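You operate a simulated robot arm through the tools that you are given. There is no shell and no other tool. Be economical: measure what you need, move in short steps, check, and stop when the job is done.

You are at the controls of a simulated robot arm. One attempt, no reset.

TASK
Press the sleeve named on the ticket flush into the bush.
Fine: bush into the blue tray after; slide back out, no dry strokes.

Only the result counts: the job must be done as asked and must still hold three seconds after the hand-in. Knocking over, shifting, dropping, spilling or breaking anything else fails it.

THE ROBOT
A 7-joint arm with a two-finger parallel gripper, fixed in place. Base frame: the origin is at the foot of the arm, x ahead of it, y to its left, z up; the work surface is at about z = 0. Units: mm, rad, N and s.
With the tool pointing down near the work surface it reaches from about 240 to 620 mm from the base axis. Its first joint turns from -1.152 to 1.152 rad. Payload 2.6 kg.
Tool frame: the origin (TCP) lies between the finger pads and is the grasp point; the fingertips stand 30 mm ahead of it; z points along the fingers, y is the line along which they close. The gripper opens to 94 mm. The fingers are 28 mm wide and 10 mm thick; the gripper's body (50 by 96 mm) begins 55 mm behind the TCP.
Orientation is that of the tool frame in the base frame, as a unit quaternion [w, x, y, z]. With the fingers straight down and closing along the base's y, the tool's x points along the base's -x, its y along +y and its z along -z.

THE INTERFACE
- The arm moves only by the tool apply_moves. Its argument "plan" is a list of rows, each a list of 2 entries, a list of its own where there are three numbers: the shift along the tool's x, y, z in units of 50 mm (1.0 is 50 mm), then the turn, a rotation vector about the tool's x, y, z in units of 5 degrees (1.0 is 5 degrees). In form: [[[x, y, z], [ax, ay, az]], ...]. A call has 1 to 8 rows; each row shifts and turns the commanded pose from where the row before left it, along the tool's axes as they then stand. "jaw" is the opening in per cent of the stroke, from 0 (shut) to 100 (fully open), set as the call begins (left out, the last holds). A call with a number of a shift or a turn outside -1 to 1 is refused whole. A row lasts 0.2 s, in which the tool goes at most 50 mm and 0.15 rad; a call with a longer step from one row to the next is refused whole, and so is a gripper value outside its range. Where a pose cannot be reached the arm comes as near as it can. A force on the tool above 70 N (or 10 N above the force at the start of the call, whichever is more), or a blocked arm, ends the call early, and 0.2 s more pass. Each finger travels about 72 mm/s and halts on what it meets, pressing with about 33 N; the grip force reading is that of the motor and also rises with nothing between the fingers. The clock runs only during rows and for 0.2 s after the last one: add rows that do not move to give the fingers time. It gives the time, the measured TCP pose, the force on the tool (base axes), the opening and the grip force at its end, in the units of the frame above (readings bear some noise), with the torque about the TCP (base axes, N m) and any sound that the robot's microphone picked up, and new pictures: "pictures" is both (left out), scene, wrist or none.
- Cameras (640 x 400 px; columns grow to the right, rows downward): "scene" is fixed at [22.4, 417.8, 578.9]; the picture's right is [-0.88, -0.48, 0.00], its down [-0.21, 0.39, -0.89] and it looks along [0.43, -0.79, -0.45] (base axes); focal length 369 px, centre (320, 200). "wrist" rides on the gripper at [76, 14, -102] in the tool frame; the picture's right is [-0.18, 0.98, 0.00], its down [-0.75, -0.14, -0.64] and it looks along [-0.63, -0.12, 0.77] (tool axes); focal length 243 px, centre (320, 200). There is no depth. A picture from a camera that has moved, and an enlarged one, comes with that camera's place and axes in the base frame and with its lens.
- close_up(camera, box): a new picture of the part [left, top, right, bottom] of that camera's present view, enlarged. The clock stands still meanwhile.
- sign_off(): hands the job in; it is judged then, once.

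Work in short steps. Places have to be worked out from the pictures, the camera data and where the tool is seen: move nearer, look again, correct. Check each grasp and each placing, and mend what went wrong. You have 120 turns and 200 pictures in all, those below and enlarged ones among them. Open the gripper and draw the arm clear of the work before you hand the job in, unless the task says otherwise; then end with one line.

The tools are called after "Call:" by a JSON object that holds its "fn" and its "kwargs". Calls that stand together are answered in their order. apply_moves: Moves the arm, as the interface text tells. Its arguments: {"type":"object","properties":{"plan":{"type":"array","items":{"type":"array"}},"jaw":{"type":"number"},"pictures":{"type":"string","enum":["both","scene","wrist","none"]}},"required":["plan"]} The other tools are called the same way: close_up (camera, box) takes an enlarged picture of a part of a camera's view; sign_off () hands the job in.

At the start:

```text
clock: 0.0
tcp_pos: [345.9, -107.7, 420.7]
tool_rot: [0.0, -0.001, 1.0, 0.0]
wrist_force: [-0.1, -0.6, -0.4]
wrist_torque: [-0.01, -0.02, 0.04]
width: 94.0
gripper_force: 0.0
```

scene: 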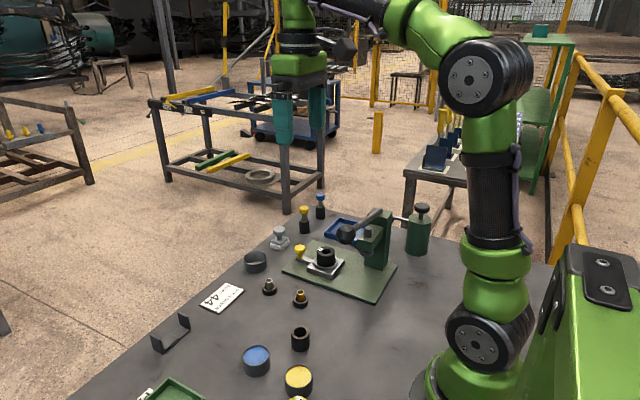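
wrist: 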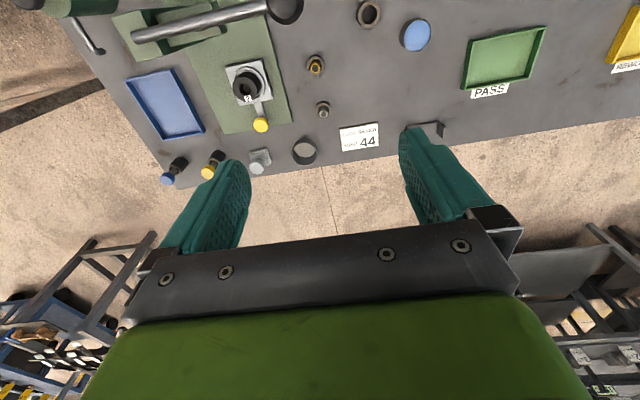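

I start by looking at the ticket and the press in enlarged views.

Call:
{"fn": "close_up", "kwargs": {"camera": "wrist", "box": [280, 60, 440, 180]}}

Call:
{"fn": "close_up", "kwargs": {"camera": "scene", "box": [230, 180, 450, 320]}}

Call:
{"fn": "close_up", "kwargs": {"camera": "wrist", "box": [110, 0, 330, 190]}}

Call:
{"fn": "close_up", "kwargs": {"camera": "scene", "box": [130, 270, 340, 400]}}

```text
3.33 times, centred on (360, 120) of wrist
camera zoom: at [268.0, -93.8, 524.7], right [0.18, 0.98, 0.0], down [0.75, -0.14, 0.64], along [0.63, -0.12, -0.77], focal length 809 px, centre (187, 467)
```

zoom: 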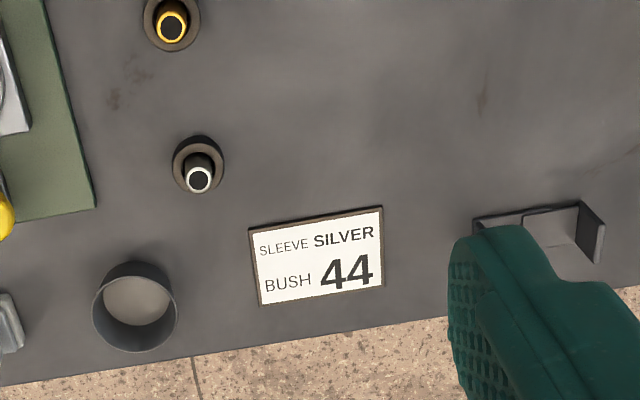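

```text
2.86 times, centred on (340, 250) of scene
camera zoom: at [22.4, 417.8, 578.9], right [-0.88, -0.48, 0.0], down [-0.21, 0.39, -0.89], along [0.43, -0.79, -0.45], focal length 1055 px, centre (263, 57)
```

zoom: 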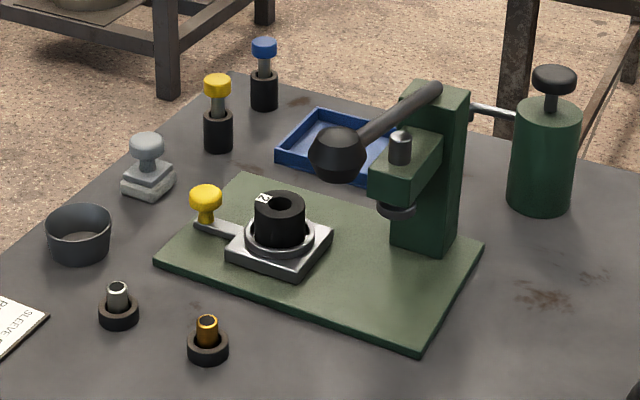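

```text
2.11 times, centred on (220, 95) of wrist
camera zoom: at [268.0, -93.8, 524.7], right [0.18, 0.98, 0.0], down [0.75, -0.14, 0.64], along [0.63, -0.12, -0.77], focal length 511 px, centre (530, 421)
```

zoom: 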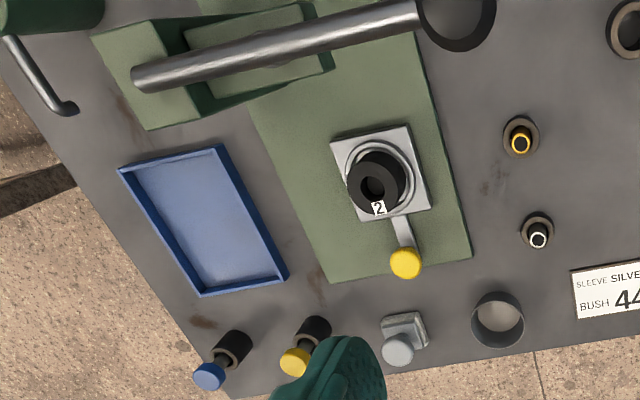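

```text
3.05 times, centred on (235, 335) of scene
camera zoom: at [22.4, 417.8, 578.9], right [-0.88, -0.48, 0.0], down [-0.21, 0.39, -0.89], along [0.43, -0.79, -0.45], focal length 1126 px, centre (579, -211)
```

zoom: 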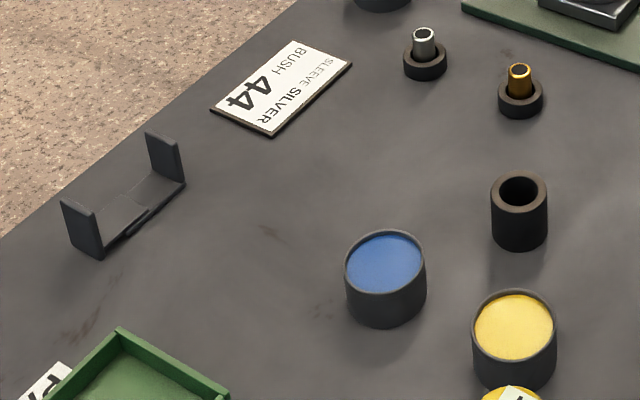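

The ticket says SLEEVE SILVER, BUSH 44. The bush in the nest carries a tag that I need to read, and I want a better look at the other items.

Call:
{"fn": "close_up", "kwargs": {"camera": "wrist", "box": [220, 55, 290, 140]}}

Call:
{"fn": "close_up", "kwargs": {"camera": "scene", "box": [270, 230, 370, 300]}}

Call:
{"fn": "close_up", "kwargs": {"camera": "wrist", "box": [340, 0, 640, 110]}}

```text
4.71 times, centred on (255, 98) of wrist
camera zoom: at [268.0, -93.8, 524.7], right [0.18, 0.98, 0.0], down [0.75, -0.14, 0.64], along [0.63, -0.12, -0.77], focal length 1142 px, centre (626, 682)
```

zoom: 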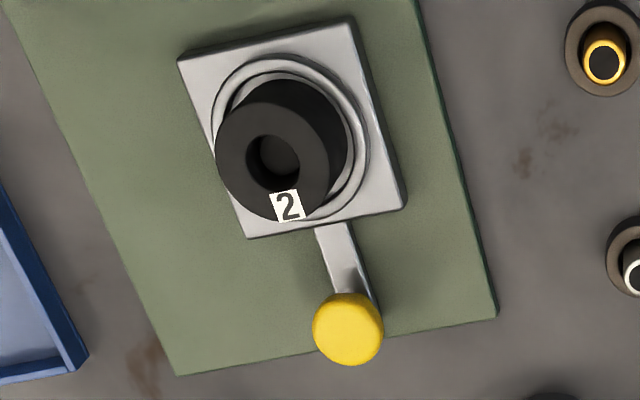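

```text
5.71 times, centred on (320, 265) of scene
camera zoom: at [22.4, 417.8, 578.9], right [-0.88, -0.48, 0.0], down [-0.21, 0.39, -0.89], along [0.43, -0.79, -0.45], focal length 2111 px, centre (320, -171)
```

zoom: 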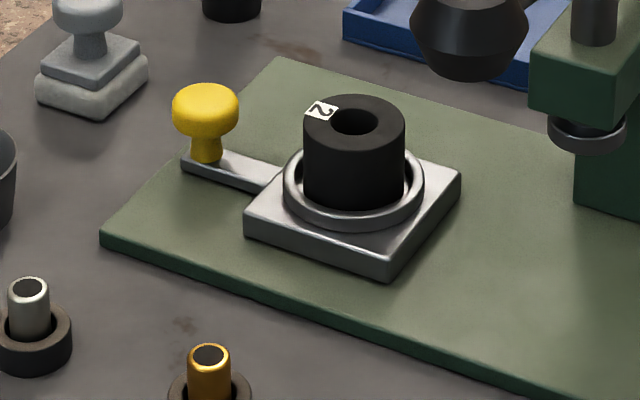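

```text
2.13 times, centred on (490, 55) of wrist
camera zoom: at [268.0, -93.8, 524.7], right [0.18, 0.98, 0.0], down [0.75, -0.14, 0.64], along [0.63, -0.12, -0.77], focal length 518 px, centre (-43, 509)
```

zoom: 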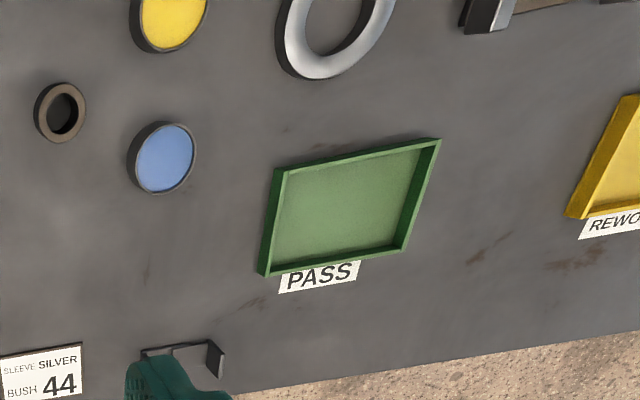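

The bush in the nest is tagged "2", while the ticket says bush 44. I'll survey the left half of the table, including the area nearer the base.

Call:
{"fn": "apply_moves", "kwargs": {"plan": [[[0.3, 0.9, 0], [0, 0, 0]], [[0.3, 0.9, 0], [0, 0, 0]], [[0.3, 0.9, 0], [0, 0, 0]], [[0.3, 0.9, 0], [0, 0, 0]], [[0, 0.6, 0], [0, 0, 0]]]}}

```text
clock: 1.2
tcp_pos: [284.5, 101.7, 419.9]
tool_rot: [0.0, 0.001, 1.0, 0.0]
wrist_force: [1.5, -0.2, -0.1]
wrist_torque: [0.0, -0.05, 0.02]
width: 94.2
gripper_force: 0.0
camera wrist: at [208.1, 115.9, 523.7], right [0.19, 0.98, 0.0], down [0.75, -0.14, 0.64], along [0.63, -0.12, -0.77], focal length 243 px, centre (320, 200)
```

scene: 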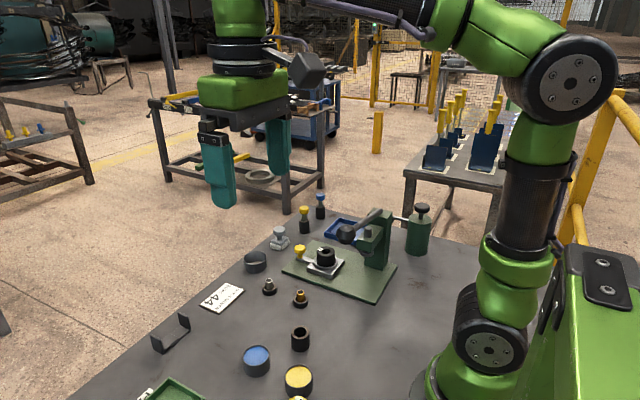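
wrist: 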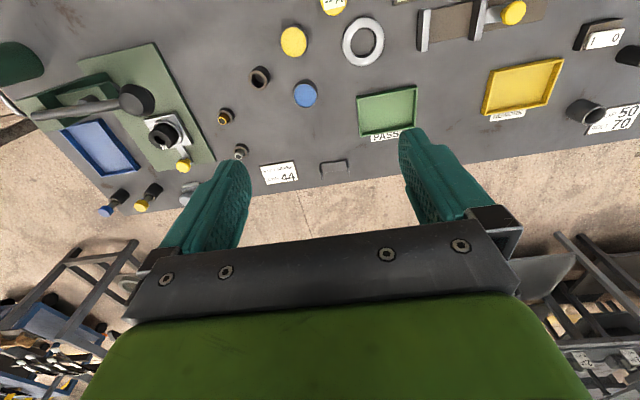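

More stations appear on the left (a gauge, a scale, a tag near the base). I enlarge those.

Call:
{"fn": "close_up", "kwargs": {"camera": "wrist", "box": [400, 0, 640, 150]}}

Call:
{"fn": "close_up", "kwargs": {"camera": "wrist", "box": [200, 0, 420, 140]}}

Call:
{"fn": "close_up", "kwargs": {"camera": "wrist", "box": [0, 40, 260, 220]}}

```text
2.67 times, centred on (520, 75) of wrist
camera zoom: at [208.1, 115.9, 523.7], right [0.19, 0.98, 0.0], down [0.75, -0.14, 0.64], along [0.63, -0.12, -0.77], focal length 647 px, centre (-213, 533)
```

zoom: 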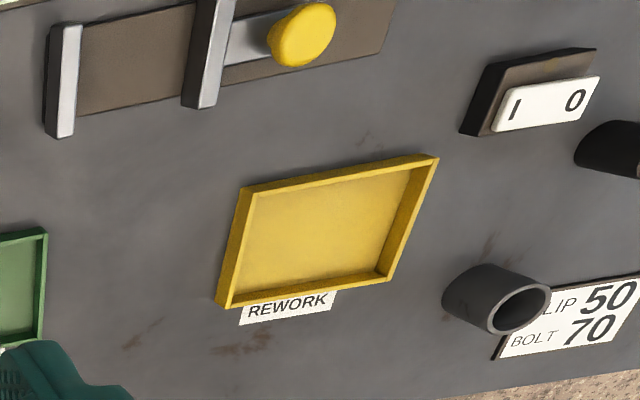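

```text
2.86 times, centred on (310, 70) of wrist
camera zoom: at [208.1, 115.9, 523.7], right [0.19, 0.98, 0.0], down [0.75, -0.14, 0.64], along [0.63, -0.12, -0.77], focal length 693 px, centre (349, 571)
```

zoom: 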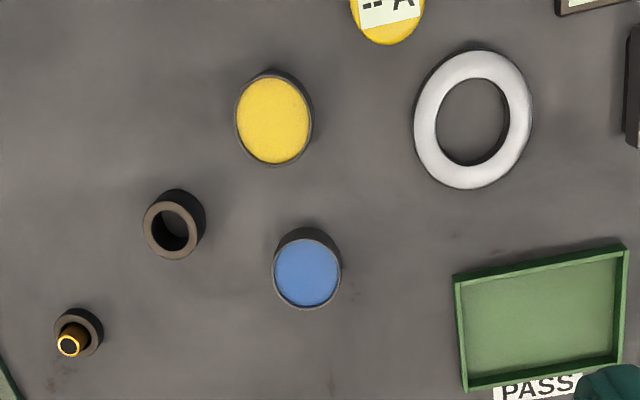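

```text
2.22 times, centred on (130, 130) of wrist
camera zoom: at [208.1, 115.9, 523.7], right [0.19, 0.98, 0.0], down [0.75, -0.14, 0.64], along [0.63, -0.12, -0.77], focal length 539 px, centre (742, 356)
```

zoom: 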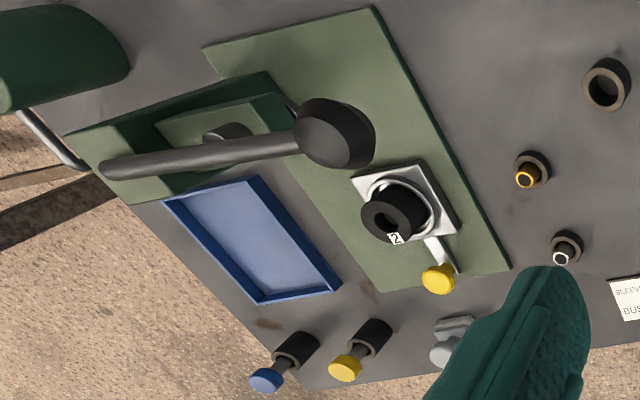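

The nest bush measures about 44 mm across, so "44" seems to be its size. Now I look at the press station from nearer.

Call:
{"fn": "apply_moves", "kwargs": {"plan": [[[0.1, -0.98, 0], [0, 0, 0]], [[0.1, -0.98, 0], [0, 0, 0]], [[0.1, -0.98, 0], [0, 0, 0]], [[0.1, -0.98, 0], [0, 0, 0]], [[0.1, -0.98, 0], [0, 0, 0]], [[0, -0.98, 0], [0, 0, 0]]]}}

Call:
{"fn": "close_up", "kwargs": {"camera": "wrist", "box": [160, 0, 480, 200]}}

```text
clock: 2.6
tcp_pos: [260.7, -191.9, 422.6]
tool_rot: [0.0, 0.0, 1.0, 0.0]
wrist_force: [0.2, 0.3, -0.5]
wrist_torque: [-0.03, 0.0, 0.0]
width: 94.0
gripper_force: 0.0
camera wrist: at [182.7, -177.6, 525.9], right [0.18, 0.98, 0.0], down [0.75, -0.14, 0.64], along [0.63, -0.12, -0.77], focal length 243 px, centre (320, 200)
```

scene: 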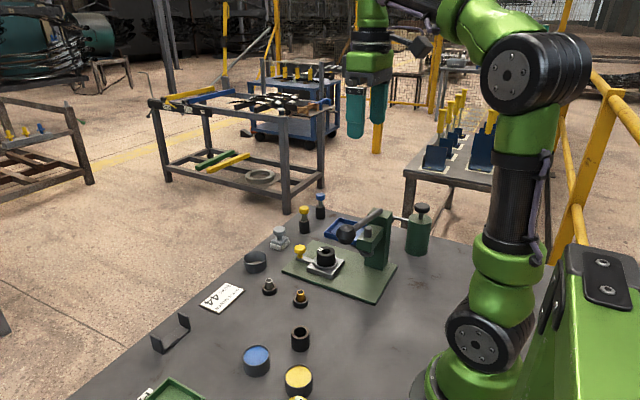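
wrist: 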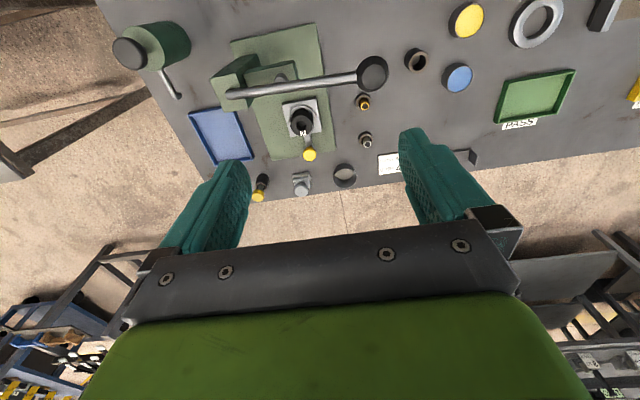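

```text
2.00 times, centred on (320, 100) of wrist
camera zoom: at [182.7, -177.6, 525.9], right [0.18, 0.98, 0.0], down [0.75, -0.14, 0.64], along [0.63, -0.12, -0.77], focal length 485 px, centre (320, 400)
```

zoom: 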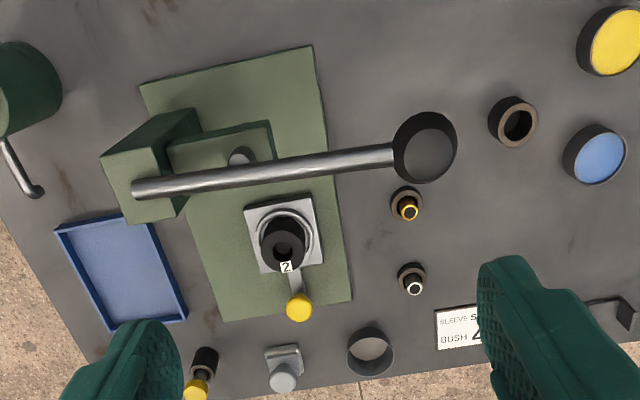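

Geometry so far: ram at about (258,-250), ram bottom z≈97. Nest bush at (365,-249), top z≈64, knob at (438,-250), lever ball at (265,-131,205). The silver sleeve is at about (448,-123), top z≈34, so I hover above it and look again.

Call:
{"fn": "apply_moves", "kwargs": {"plan": [[[-0.4675, 0.1725, 0.66], [0, 0, 0]], [[-0.4675, 0.1725, 0.66], [0, 0, 0]], [[-0.4675, 0.1725, 0.66], [0, 0, 0]], [[-0.4675, 0.1725, 0.66], [0, 0, 0]], [[-0.4675, 0.1725, 0.66], [0, 0, 0]], [[-0.4675, 0.1725, 0.66], [0, 0, 0]], [[-0.4675, 0.1725, 0.66], [0, 0, 0]], [[-0.4675, 0.1725, 0.66], [0, 0, 0]]], "jaw": 55, "pictures": "both"}}

Call:
{"fn": "close_up", "kwargs": {"camera": "wrist", "box": [220, 60, 420, 185]}}

```text
clock: 4.4
tcp_pos: [445.8, -123.9, 156.0]
tool_rot: [0.001, 0.0, 1.0, 0.0]
wrist_force: [0.4, -0.1, 0.4]
wrist_torque: [0.0, 0.0, 0.01]
width: 51.8
gripper_force: 0.1
camera wrist: at [369.9, -109.4, 260.1], right [0.18, 0.98, 0.0], down [0.75, -0.14, 0.64], along [0.63, -0.12, -0.77], focal length 243 px, centre (320, 200)
```

scene: 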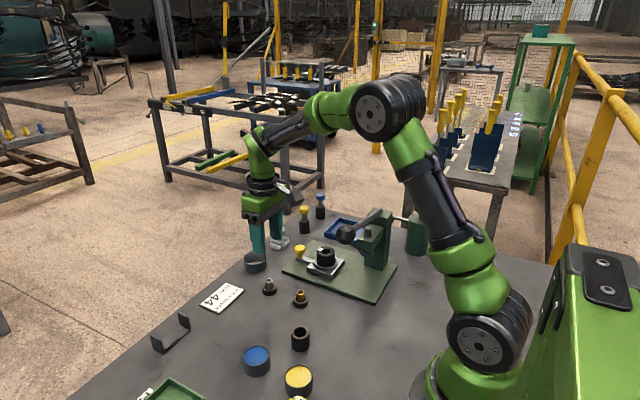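
wrist: 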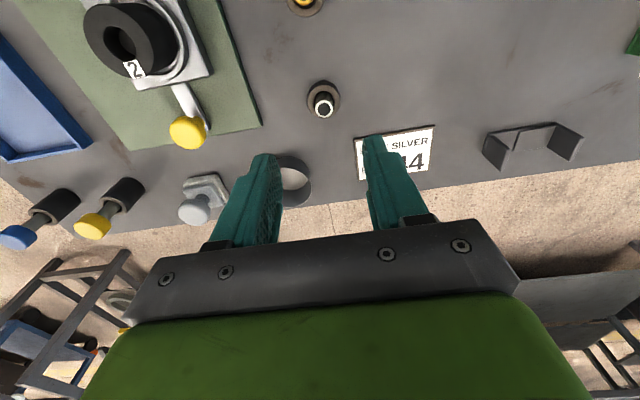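

```text
3.20 times, centred on (320, 122) of wrist
camera zoom: at [369.9, -109.4, 260.1], right [0.18, 0.98, 0.0], down [0.75, -0.14, 0.64], along [0.63, -0.12, -0.77], focal length 776 px, centre (320, 448)
```

zoom: 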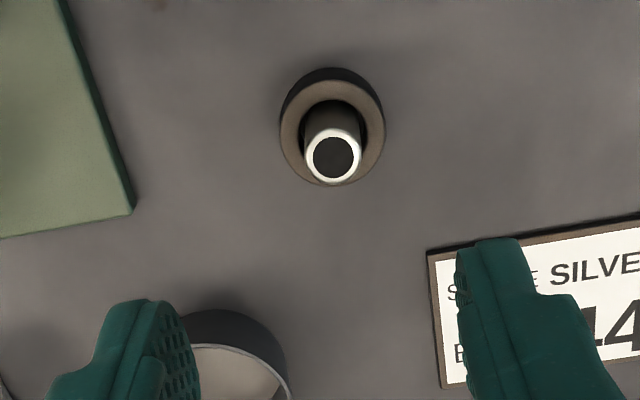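

Silver sleeve axis reads (449,-121), top z≈32-34, stand ring ≈14 mm high. I lower the fingers around it, tips at z≈18.

Call:
{"fn": "apply_moves", "kwargs": {"plan": [[[-0.064, 0.06, 0.72], [0, 0, 0]], [[0, 0, 0.72], [0, 0, 0]], [[0, 0, 0.5], [0, 0, 0]], [[0, 0, 0.18], [0, 0, 0]]], "pictures": "both"}}

Call:
{"fn": "close_up", "kwargs": {"camera": "scene", "box": [220, 230, 340, 305]}}

Call:
{"fn": "close_up", "kwargs": {"camera": "wrist", "box": [240, 100, 400, 200]}}

```text
clock: 5.4
tcp_pos: [450.4, -120.0, 51.8]
tool_rot: [0.0, 0.0, 1.0, 0.0]
wrist_force: [0.1, -0.9, 0.0]
wrist_torque: [0.02, 0.01, 0.01]
width: 51.6
gripper_force: 0.0
camera wrist: at [373.6, -105.8, 154.6], right [0.18, 0.98, 0.0], down [0.75, -0.14, 0.64], along [0.63, -0.12, -0.77], focal length 243 px, centre (320, 200)
```

scene: 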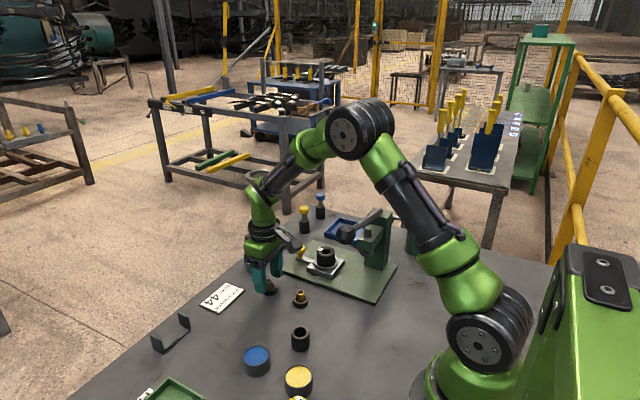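
wrist: 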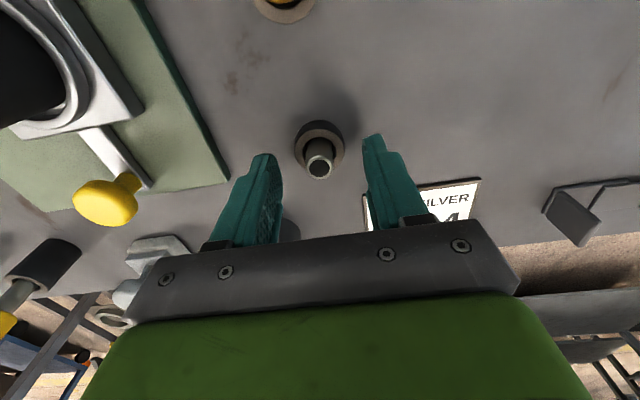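

```text
5.33 times, centred on (280, 268) of scene
camera zoom: at [22.4, 417.8, 578.9], right [-0.88, -0.48, 0.0], down [-0.21, 0.39, -0.89], along [0.43, -0.79, -0.45], focal length 1970 px, centre (533, -160)
```

zoom: 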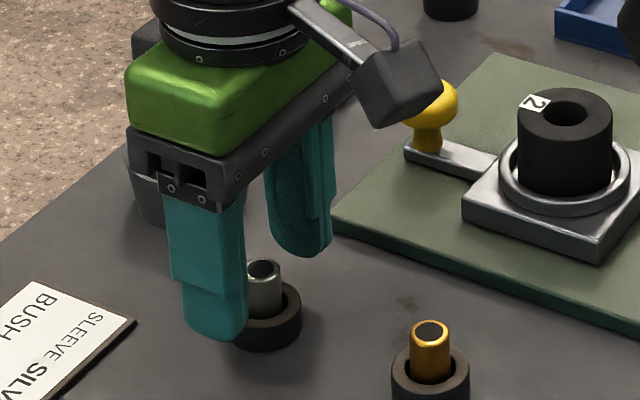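

```text
4.00 times, centred on (320, 150) of wrist
camera zoom: at [373.6, -105.8, 154.6], right [0.18, 0.98, 0.0], down [0.75, -0.14, 0.64], along [0.63, -0.12, -0.77], focal length 970 px, centre (320, 400)
```

zoom: 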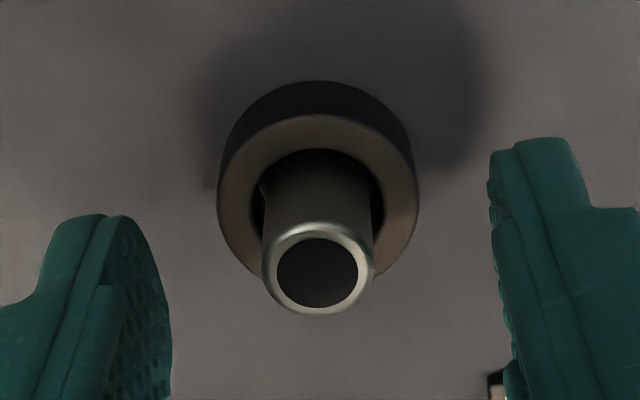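

The sleeve sits between the fingers, axis (448.5,-120), top z≈33. I go 5 mm lower and close.

Call:
{"fn": "apply_moves", "kwargs": {"plan": [[[0.03, 0, 0.1], [0, 0, 0]], [[0, 0, 0], [0, 0, 0]]], "pictures": "none"}}

Call:
{"fn": "apply_moves", "kwargs": {"plan": [[[0, 0, 0], [0, 0, 0]], [[0, 0, 0], [0, 0, 0]], [[0, 0, 0], [0, 0, 0]], [[0, 0, 0], [0, 0, 0]]], "jaw": 0, "pictures": "none"}}

Call:
{"fn": "close_up", "kwargs": {"camera": "wrist", "box": [240, 100, 400, 200]}}

```text
clock: 6.0
tcp_pos: [448.1, -119.9, 45.9]
tool_rot: [0.0, 0.0, 1.0, 0.0]
wrist_force: [0.2, 0.1, -0.7]
wrist_torque: [0.01, -0.03, -0.02]
width: 51.7
gripper_force: 0.0
```

```text
clock: 7.0
tcp_pos: [448.5, -118.8, 46.4]
tool_rot: [0.0, 0.0, 1.0, 0.0]
wrist_force: [0.6, 0.3, 0.1]
wrist_torque: [0.04, 0.0, -0.02]
width: 15.6
gripper_force: 33.2
```

```text
4.00 times, centred on (320, 150) of wrist
camera zoom: at [372.1, -105.6, 149.9], right [0.18, 0.98, 0.0], down [0.75, -0.14, 0.64], along [0.63, -0.12, -0.77], focal length 970 px, centre (320, 400)
```

zoom: 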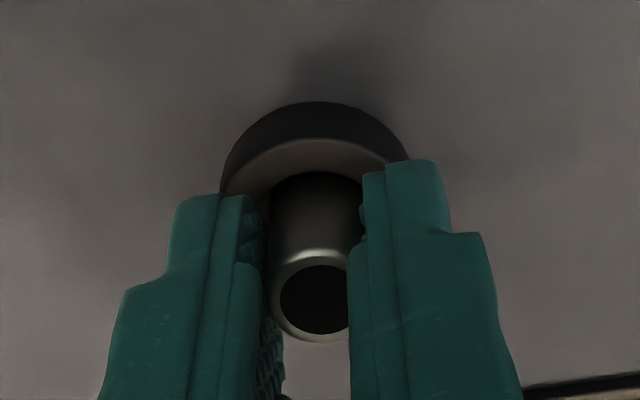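

Gripped at 15.6 mm. I lift and carry it toward the bush, then check.

Call:
{"fn": "apply_moves", "kwargs": {"plan": [[[0, 0, -0.96], [0, 0, 0]], [[0, 0, -0.96], [0, 0, 0]], [[0, 0, -0.96], [0, 0, 0]], [[0.32, -0.86, 0], [0, 0, 0]], [[0.32, -0.86, 0], [0, 0, 0]], [[0.32, -0.86, 0], [0, 0, 0]], [[0, 0, 0], [0, 0, 0]]], "pictures": "both"}}

Call:
{"fn": "close_up", "kwargs": {"camera": "wrist", "box": [240, 20, 400, 200]}}

Call:
{"fn": "close_up", "kwargs": {"camera": "scene", "box": [250, 190, 390, 290]}}

```text
clock: 8.6
tcp_pos: [399.0, -249.0, 189.2]
tool_rot: [0.0, 0.0, 1.0, 0.0]
wrist_force: [-0.4, -0.1, -0.6]
wrist_torque: [-0.01, -0.01, 0.0]
width: 15.5
gripper_force: 32.8
camera wrist: at [323.4, -234.8, 293.4], right [0.18, 0.98, 0.0], down [0.75, -0.14, 0.64], along [0.63, -0.12, -0.77], focal length 243 px, centre (320, 200)
```

scene: 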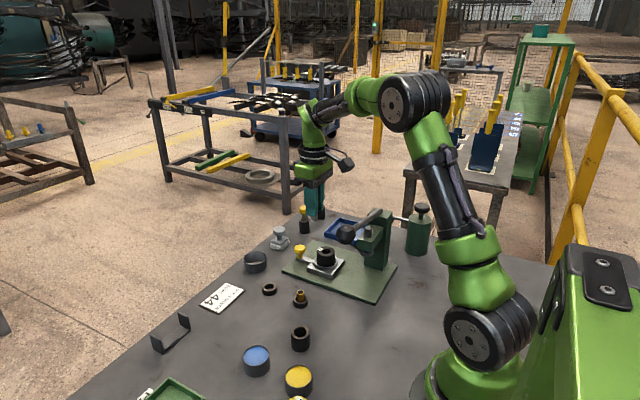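
wrist: 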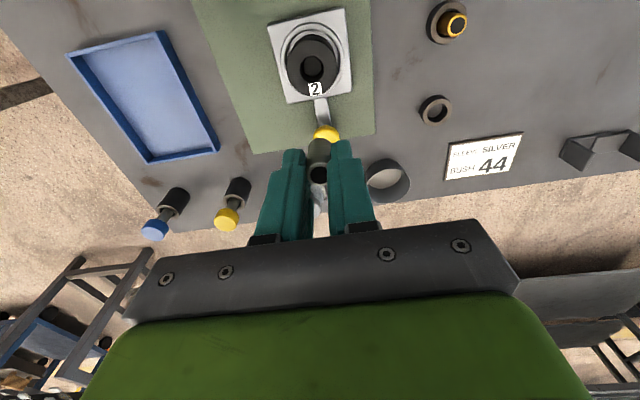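

```text
2.22 times, centred on (320, 110) of wrist
camera zoom: at [323.4, -234.8, 293.4], right [0.18, 0.98, 0.0], down [0.75, -0.14, 0.64], along [0.63, -0.12, -0.77], focal length 539 px, centre (320, 400)
```

zoom: 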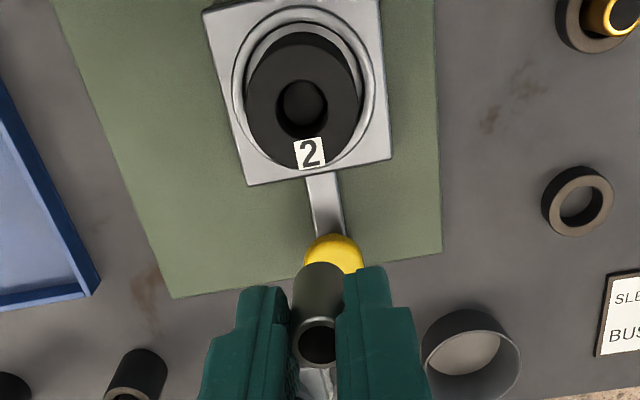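

```text
4.00 times, centred on (320, 240) of scene
camera zoom: at [22.4, 417.8, 578.9], right [-0.88, -0.48, 0.0], down [-0.21, 0.39, -0.89], along [0.43, -0.79, -0.45], focal length 1478 px, centre (320, 40)
```

zoom: 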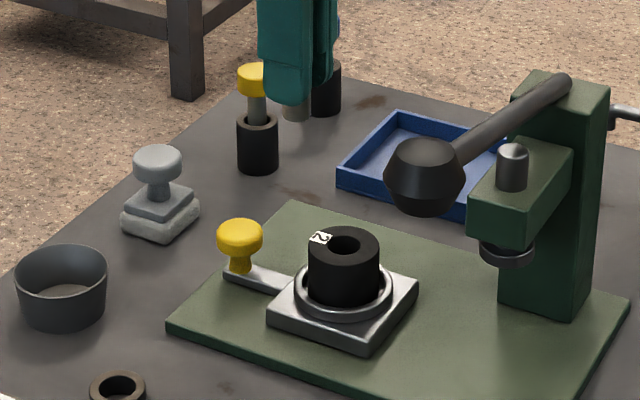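

The sleeve is held and the bush's bore is at about (367,-250). At yaw 0 the camera would pass close to the lever, so I turn the tool -90° about its axis first, staying at height.

Call:
{"fn": "apply_moves", "kwargs": {"plan": [[[0, 0, 0], [0, 0, -1]], [[0, 0, 0], [0, 0, -1]], [[0, 0, 0], [0, 0, -1]], [[0, 0, 0], [0, 0, -1]], [[0, 0, 0], [0, 0, -1]], [[0, 0, 0], [0, 0, -1]], [[0, 0, 0], [0, 0, -1]], [[0, 0, 0], [0, 0, -1]]], "pictures": "none"}}

Call:
{"fn": "apply_moves", "kwargs": {"plan": [[[0, 0, 0], [0, 0, -1]], [[0, 0, 0], [0, 0, -1]], [[0, 0, 0], [0, 0, -1]], [[0, 0, 0], [0, 0, -1]], [[0, 0, 0], [0, 0, -1]], [[0, 0, 0], [0, 0, -1]], [[0, 0, 0], [0, 0, -1]], [[0, 0, 0], [0, 0, -1]]], "pictures": "none"}}

Call:
{"fn": "apply_moves", "kwargs": {"plan": [[[0, 0, 0], [0, 0, -1]], [[0, 0, 0], [0, 0, -1]], [[0, 0, 0], [0, 0, 0]]], "pictures": "both"}}

```text
clock: 10.4
tcp_pos: [401.0, -248.5, 189.5]
tool_rot: [0.001, -0.343, 0.939, 0.0]
wrist_force: [0.4, 0.8, 0.7]
wrist_torque: [0.01, -0.01, 0.05]
width: 15.5
gripper_force: 33.2
```

```text
clock: 12.2
tcp_pos: [401.1, -248.3, 190.6]
tool_rot: [0.0, -0.643, 0.766, 0.0]
wrist_force: [0.0, 0.2, -0.6]
wrist_torque: [-0.03, 0.0, 0.02]
width: 15.2
gripper_force: 32.9
```

```text
clock: 13.0
tcp_pos: [402.0, -248.8, 189.7]
tool_rot: [0.0, 0.707, -0.707, 0.001]
wrist_force: [0.6, -0.1, -0.7]
wrist_torque: [-0.01, 0.03, -0.01]
width: 15.3
gripper_force: 33.2
camera wrist: at [385.9, -325.7, 293.6], right [-0.98, 0.18, 0.0], down [0.14, 0.75, 0.64], along [0.12, 0.63, -0.77], focal length 243 px, centre (320, 200)
```

scene: 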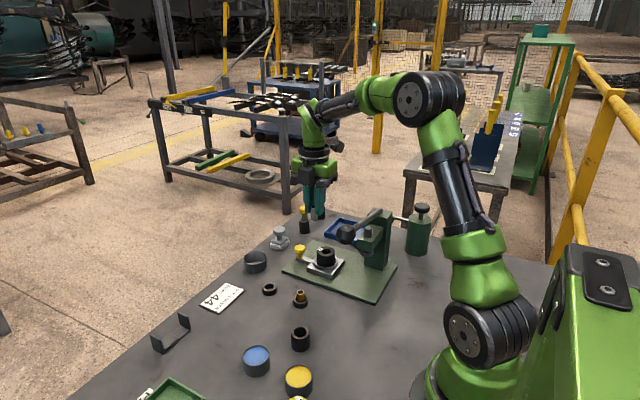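
wrist: 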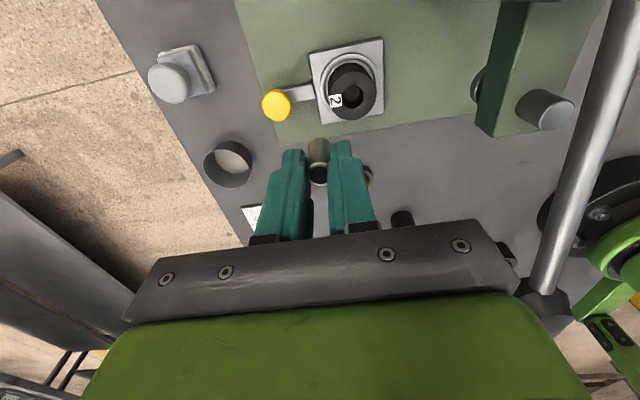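

Turned. I move over the bore at TCP z≈130 (sleeve bottom ≈20 mm above the bush) and compare sleeve and bore in both cameras.

Call:
{"fn": "apply_moves", "kwargs": {"plan": [[[0.03, 0.66, 0], [0, 0, 0]], [[0, 0, 0.6], [0, 0, 0]], [[0, 0, 0.6], [0, 0, 0]], [[0, 0, 0], [0, 0, 0]]], "pictures": "none"}}

Call:
{"fn": "close_up", "kwargs": {"camera": "wrist", "box": [240, 80, 400, 200]}}

Call:
{"fn": "close_up", "kwargs": {"camera": "scene", "box": [285, 215, 365, 285]}}

```text
clock: 14.0
tcp_pos: [366.9, -250.3, 129.6]
tool_rot: [0.0, -0.707, 0.707, 0.0]
wrist_force: [-0.5, 0.0, -1.0]
wrist_torque: [0.01, 0.01, -0.01]
width: 15.4
gripper_force: 33.2
```

```text
3.33 times, centred on (320, 140) of wrist
camera zoom: at [352.2, -326.9, 233.7], right [-0.98, 0.18, 0.0], down [0.14, 0.75, 0.64], along [0.12, 0.63, -0.77], focal length 809 px, centre (320, 400)
```

zoom: 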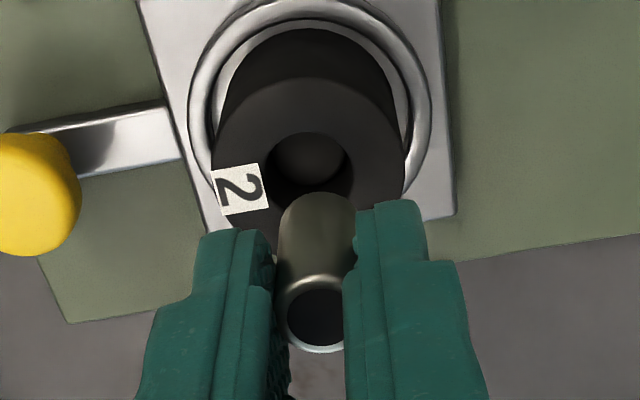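

```text
5.71 times, centred on (325, 250) of scene
camera zoom: at [22.4, 417.8, 578.9], right [-0.88, -0.48, 0.0], down [-0.21, 0.39, -0.89], along [0.43, -0.79, -0.45], focal length 2111 px, centre (291, -86)
```

zoom: 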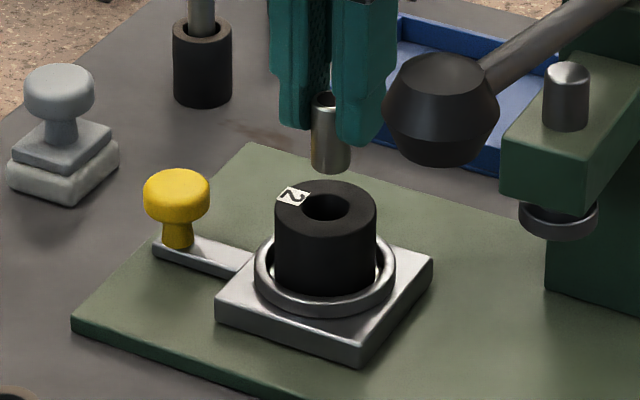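

Comparison: sleeve bottom about 22 mm above the bush top, bore about 2 mm further in +x and ~1 mm in -y. I correct and descend 17 mm, then look again.

Call:
{"fn": "apply_moves", "kwargs": {"plan": [[[0.024, -0.04, 0], [0, 0, 0]], [[0, 0, 0.34], [0, 0, 0]], [[0, 0, 0], [0, 0, 0]]], "pictures": "none"}}

Call:
{"fn": "close_up", "kwargs": {"camera": "wrist", "box": [260, 100, 380, 190]}}

Call:
{"fn": "close_up", "kwargs": {"camera": "scene", "box": [300, 225, 350, 275]}}

```text
clock: 14.8
tcp_pos: [369.8, -252.4, 111.3]
tool_rot: [0.0, 0.707, -0.707, 0.0]
wrist_force: [-0.5, -0.5, -0.4]
wrist_torque: [0.0, 0.01, 0.01]
width: 15.3
gripper_force: 32.8
```

```text
4.44 times, centred on (320, 145) of wrist
camera zoom: at [354.6, -328.0, 216.3], right [-0.98, 0.18, 0.0], down [0.14, 0.75, 0.64], along [0.12, 0.63, -0.77], focal length 1078 px, centre (320, 444)
```

zoom: 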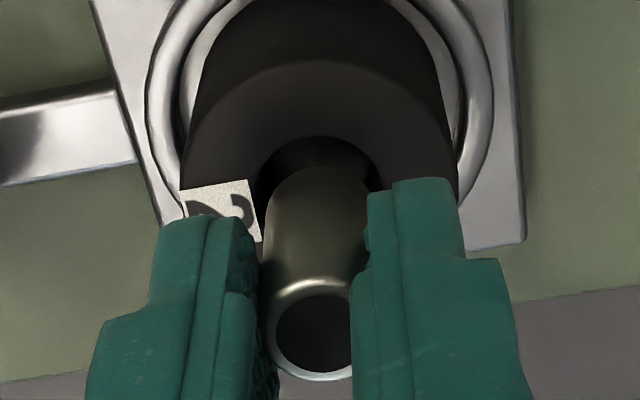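

```text
8.00 times, centred on (325, 250) of scene
camera zoom: at [22.4, 417.8, 578.9], right [-0.88, -0.48, 0.0], down [-0.21, 0.39, -0.89], along [0.43, -0.79, -0.45], focal length 2955 px, centre (280, -200)
```

zoom: 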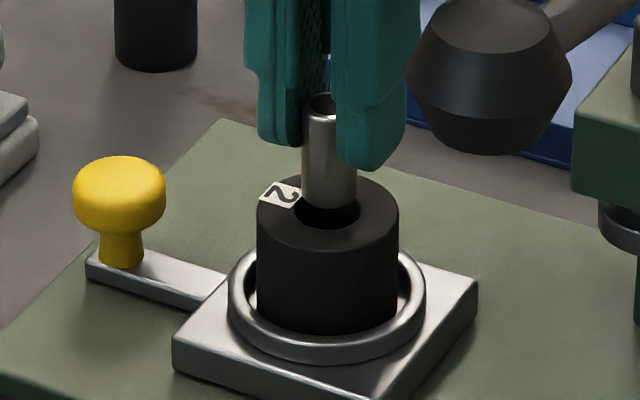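

Aligned to within about 1 mm; gap about 4 mm. I descend gently, watching force.

Call:
{"fn": "apply_moves", "kwargs": {"plan": [[[0, 0.01, 0.08], [0, 0, 0]], [[0, 0, 0.06], [0, 0, 0]], [[0, 0, 0], [0, 0, 0]]], "pictures": "none"}}

Call:
{"fn": "close_up", "kwargs": {"camera": "scene", "box": [300, 225, 350, 275]}}

```text
clock: 15.6
tcp_pos: [368.9, -251.3, 105.6]
tool_rot: [0.0, -0.707, 0.707, 0.0]
wrist_force: [0.9, 0.1, -0.3]
wrist_torque: [-0.01, 0.04, 0.02]
width: 15.2
gripper_force: 33.4
```

```text
8.00 times, centred on (325, 250) of scene
camera zoom: at [22.4, 417.8, 578.9], right [-0.88, -0.48, 0.0], down [-0.21, 0.39, -0.89], along [0.43, -0.79, -0.45], focal length 2955 px, centre (280, -200)
```

zoom: 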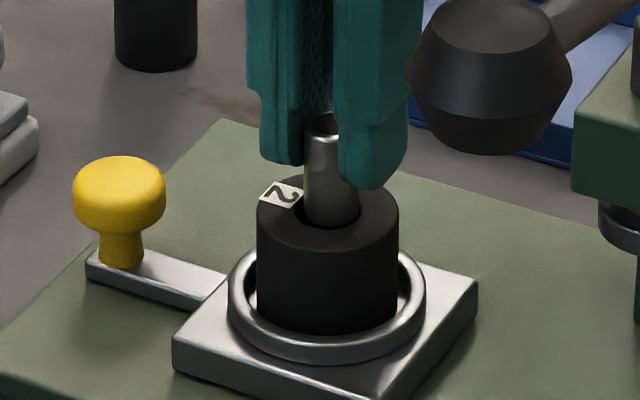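

The sleeve is dropping into the bore mouth without contact force. Continue slowly.

Call:
{"fn": "apply_moves", "kwargs": {"plan": [[[0, -0.01, 0.05], [0, 0, 0]], [[0, 0, 0.05], [0, 0, 0]], [[0, 0, 0], [0, 0, 0]]], "pictures": "none"}}

Call:
{"fn": "close_up", "kwargs": {"camera": "scene", "box": [300, 225, 350, 275]}}

```text
clock: 16.4
tcp_pos: [371.0, -251.6, 100.7]
tool_rot: [0.0, -0.707, 0.707, 0.0]
wrist_force: [0.5, -0.5, -0.8]
wrist_torque: [-0.01, -0.01, -0.02]
width: 15.1
gripper_force: 33.4
```

```text
8.00 times, centred on (325, 250) of scene
camera zoom: at [22.4, 417.8, 578.9], right [-0.88, -0.48, 0.0], down [-0.21, 0.39, -0.89], along [0.43, -0.79, -0.45], focal length 2955 px, centre (280, -200)
```

zoom: 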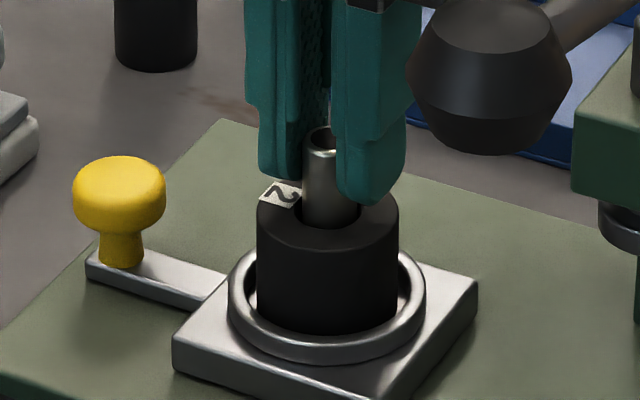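

Still free. A few more millimetres, fingertips are about 7 mm above the bush top.

Call:
{"fn": "apply_moves", "kwargs": {"plan": [[[0, 0, 0.03], [0, 0, 0]], [[0, 0, 0.03], [0, 0, 0]], [[0, 0, 0], [0, 0, 0]]], "pictures": "none"}}

Call:
{"fn": "close_up", "kwargs": {"camera": "scene", "box": [300, 225, 350, 275]}}

Call:
{"fn": "close_up", "kwargs": {"camera": "wrist", "box": [260, 100, 380, 190]}}

```text
clock: 17.2
tcp_pos: [368.8, -252.6, 96.4]
tool_rot: [0.001, 0.707, -0.707, 0.0]
wrist_force: [0.0, -0.1, -0.9]
wrist_torque: [0.0, 0.0, -0.02]
width: 15.5
gripper_force: 32.8
```

```text
8.00 times, centred on (325, 250) of scene
camera zoom: at [22.4, 417.8, 578.9], right [-0.88, -0.48, 0.0], down [-0.21, 0.39, -0.89], along [0.43, -0.79, -0.45], focal length 2955 px, centre (280, -200)
```

zoom: 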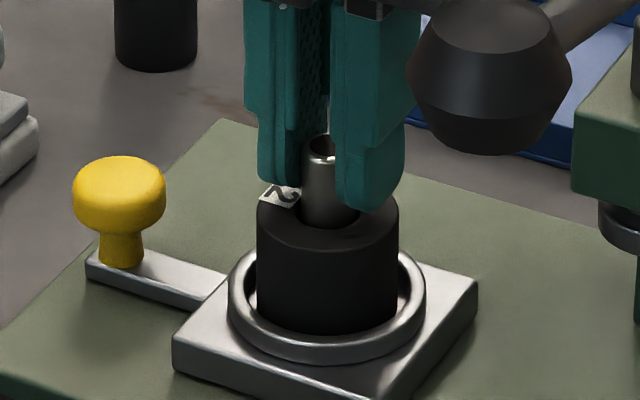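

```text
4.44 times, centred on (320, 145) of wrist
camera zoom: at [354.9, -328.2, 201.6], right [-0.98, 0.18, 0.0], down [0.14, 0.75, 0.64], along [0.12, 0.63, -0.77], focal length 1078 px, centre (320, 444)
```

zoom: 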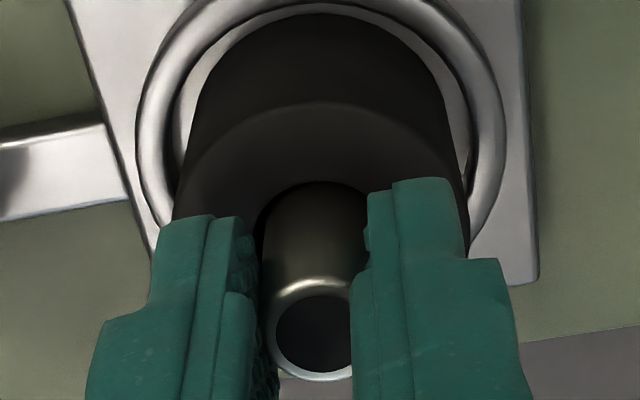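

About 9 mm in, with no resistance yet. I try 3 mm more to find the seat.

Call:
{"fn": "apply_moves", "kwargs": {"plan": [[[0, 0, 0.03], [0, 0, 0]], [[0, 0, 0.02], [0, 0, 0]], [[0, 0, 0], [0, 0, 0]]], "pictures": "none"}}

Call:
{"fn": "close_up", "kwargs": {"camera": "scene", "box": [300, 225, 350, 275]}}

```text
clock: 18.0
tcp_pos: [369.9, -251.3, 95.6]
tool_rot: [0.0, -0.707, 0.708, 0.0]
wrist_force: [-0.2, 0.7, -0.5]
wrist_torque: [0.0, 0.0, 0.0]
width: 15.5
gripper_force: 33.1
```

```text
8.00 times, centred on (325, 250) of scene
camera zoom: at [22.4, 417.8, 578.9], right [-0.88, -0.48, 0.0], down [-0.21, 0.39, -0.89], along [0.43, -0.79, -0.45], focal length 2955 px, centre (280, -200)
```

zoom: 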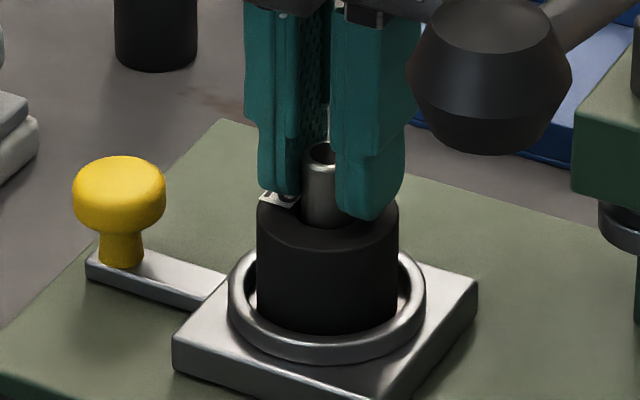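

The fingertips are about at the bush's top face; I release the sleeve here and look.

Call:
{"fn": "apply_moves", "kwargs": {"plan": [[[0, 0, 0], [0, 0, 0]], [[0, 0, 0], [0, 0, 0]], [[0, 0, -0.5], [0, 0, 0]], [[0, 0, -0.8], [0, 0, 0]], [[0, 0, -0.8], [0, 0, 0]]], "jaw": 45, "pictures": "none"}}

Call:
{"fn": "close_up", "kwargs": {"camera": "scene", "box": [290, 215, 360, 285]}}

Call:
{"fn": "close_up", "kwargs": {"camera": "wrist", "box": [220, 40, 420, 190]}}

```text
clock: 19.2
tcp_pos: [369.3, -251.5, 200.5]
tool_rot: [0.0, -0.707, 0.708, 0.0]
wrist_force: [-0.7, 1.4, -0.2]
wrist_torque: [-0.01, -0.01, 0.06]
width: 42.3
gripper_force: 0.1
```

```text
5.71 times, centred on (325, 250) of scene
camera zoom: at [22.4, 417.8, 578.9], right [-0.88, -0.48, 0.0], down [-0.21, 0.39, -0.89], along [0.43, -0.79, -0.45], focal length 2111 px, centre (291, -86)
```

zoom: 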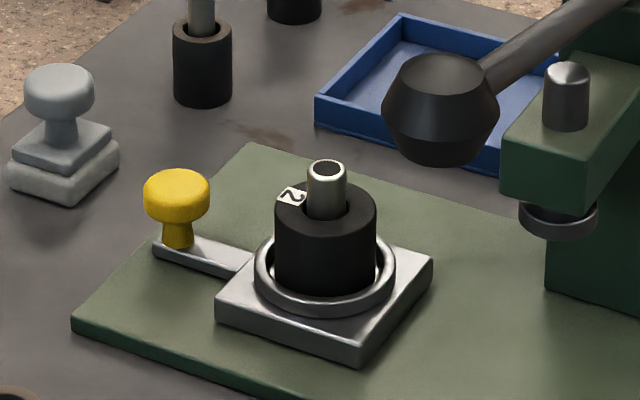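

```text
2.67 times, centred on (320, 115) of wrist
camera zoom: at [355.1, -328.6, 304.3], right [-0.98, 0.18, 0.0], down [0.14, 0.75, 0.64], along [0.12, 0.63, -0.77], focal length 647 px, centre (320, 427)
```

zoom: 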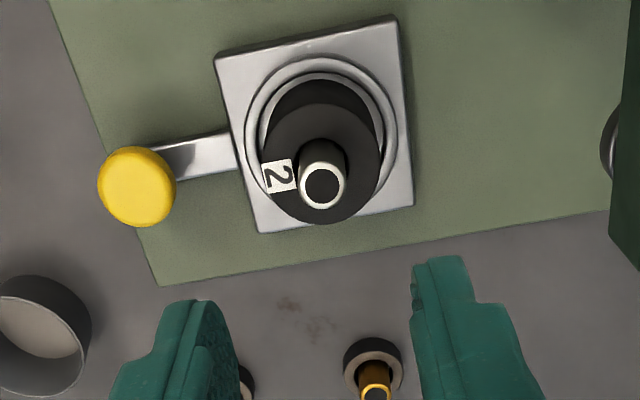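

The sleeve stands upright in the bush, about 17 mm proud and below the ram. Next I close the fingers and go to the far (+x) side of the yellow knob to push the slide under the ram.

Call:
{"fn": "apply_moves", "kwargs": {"plan": [[[0, -0.7, 0.3], [0, 0, 0]], [[0, -0.7, 0.3], [0, 0, 0]], [[0, -0.72, 0.3], [0, 0, 0]], [[0, 0, 0.9], [0, 0, 0]], [[0, 0, 0.9], [0, 0, 0]], [[0, 0, 0.1], [0, 0, 0]]], "jaw": 0, "pictures": "both"}}

Call:
{"fn": "close_up", "kwargs": {"camera": "scene", "box": [260, 210, 360, 285]}}

```text
clock: 20.6
tcp_pos: [475.4, -250.7, 61.0]
tool_rot: [0.001, 0.708, -0.707, 0.0]
wrist_force: [0.3, -1.3, -0.1]
wrist_torque: [-0.02, -0.02, 0.02]
width: 0.1
gripper_force: 33.1
camera wrist: at [461.1, -328.2, 163.5], right [-0.98, 0.18, 0.0], down [0.14, 0.75, 0.64], along [0.12, 0.63, -0.77], focal length 243 px, centre (320, 200)
```

scene: 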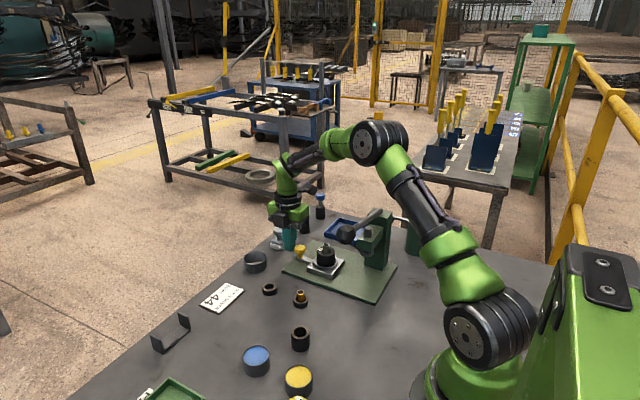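
wrist: 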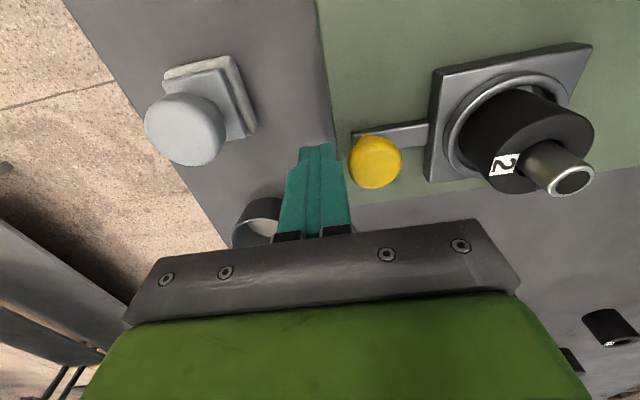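

```text
5.33 times, centred on (310, 248) of scene
camera zoom: at [22.4, 417.8, 578.9], right [-0.88, -0.48, 0.0], down [-0.21, 0.39, -0.89], along [0.43, -0.79, -0.45], focal length 1970 px, centre (373, -53)
```

zoom: 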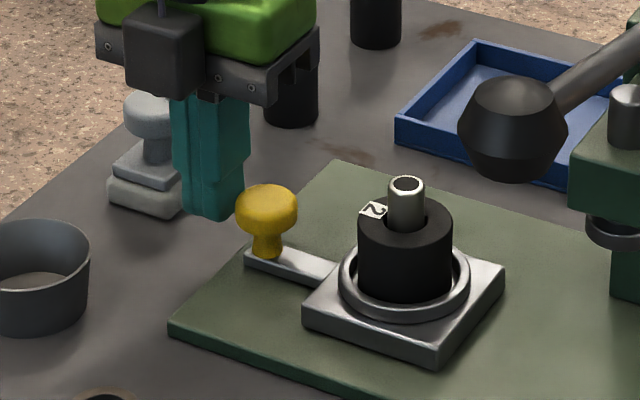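

Fingers stand about 8 mm beyond the knob, centred on it. I push gently toward -x.

Call:
{"fn": "apply_moves", "kwargs": {"plan": [[[0.01, 0.1, 0], [0, 0, 0]], [[0.01, 0.1, 0], [0, 0, 0]], [[0, 0.1, 0], [0, 0, 0]], [[0, 0.15, 0], [0, 0, 0]], [[0, 0.15, 0], [0, 0, 0]], [[0, 0.15, 0], [0, 0, 0]], [[0, 0.1, 0], [0, 0, 0]]], "pictures": "none"}}

Call:
{"fn": "close_up", "kwargs": {"camera": "scene", "box": [260, 200, 400, 300]}}

```text
clock: 22.2
tcp_pos: [432.1, -252.2, 60.0]
tool_rot: [0.0, -0.706, 0.708, 0.0]
wrist_force: [1.1, 0.7, 0.1]
wrist_torque: [-0.01, -0.03, -0.04]
width: 0.0
gripper_force: 32.9
```

```text
4.00 times, centred on (330, 250) of scene
camera zoom: at [22.4, 417.8, 578.9], right [-0.88, -0.48, 0.0], down [-0.21, 0.39, -0.89], along [0.43, -0.79, -0.45], focal length 1478 px, centre (280, 0)
```

zoom: 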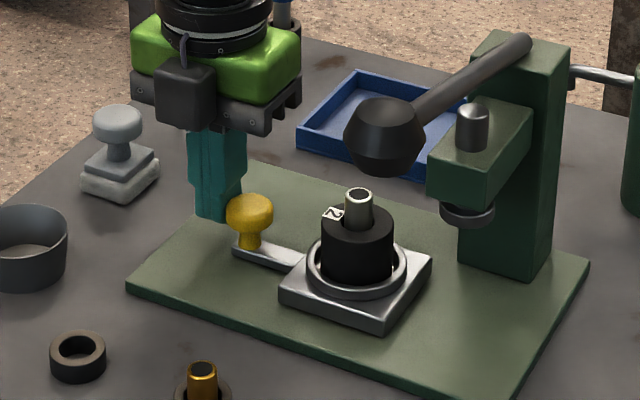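

The slide follows smoothly and the sleeve stays upright. Continue 60 mm.

Call:
{"fn": "apply_moves", "kwargs": {"plan": [[[0, 0.15, 0], [0, 0, 0]], [[0, 0.15, 0], [0, 0, 0]], [[0, 0.15, 0], [0, 0, 0]], [[0, 0.15, 0], [0, 0, 0]], [[0, 0.15, 0], [0, 0, 0]], [[0, 0.15, 0], [0, 0, 0]], [[0, 0.12, 0], [0, 0, 0]], [[0, 0.1, 0], [0, 0, 0]]], "pictures": "wrist"}}

Call:
{"fn": "close_up", "kwargs": {"camera": "scene", "box": [290, 200, 400, 290]}}

```text
clock: 24.0
tcp_pos: [378.4, -252.8, 60.9]
tool_rot: [0.001, 0.707, -0.707, 0.0]
wrist_force: [0.9, 0.7, 0.3]
wrist_torque: [0.0, -0.04, -0.03]
width: 0.0
gripper_force: 33.3
camera wrist: at [362.1, -329.3, 164.3], right [-0.98, 0.18, 0.0], down [0.14, 0.75, 0.64], along [0.12, 0.63, -0.77], focal length 243 px, centre (320, 200)
```

wrist: 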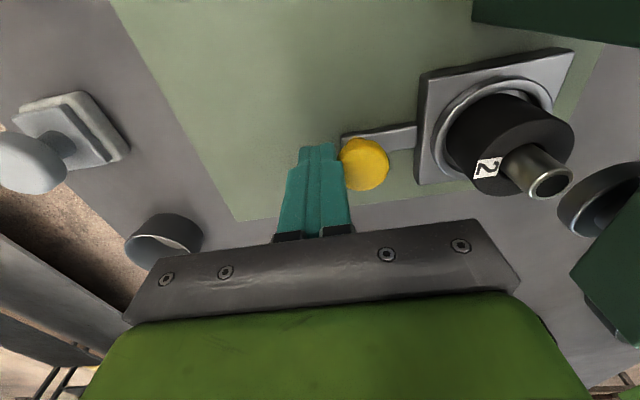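

```text
4.44 times, centred on (345, 245) of scene
camera zoom: at [22.4, 417.8, 578.9], right [-0.88, -0.48, 0.0], down [-0.21, 0.39, -0.89], along [0.43, -0.79, -0.45], focal length 1642 px, centre (209, 0)
```

zoom: 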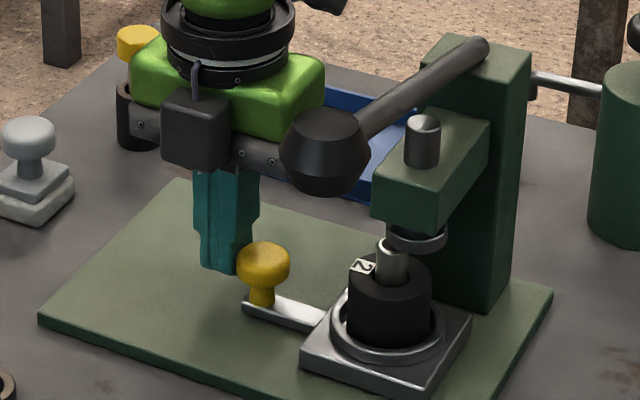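

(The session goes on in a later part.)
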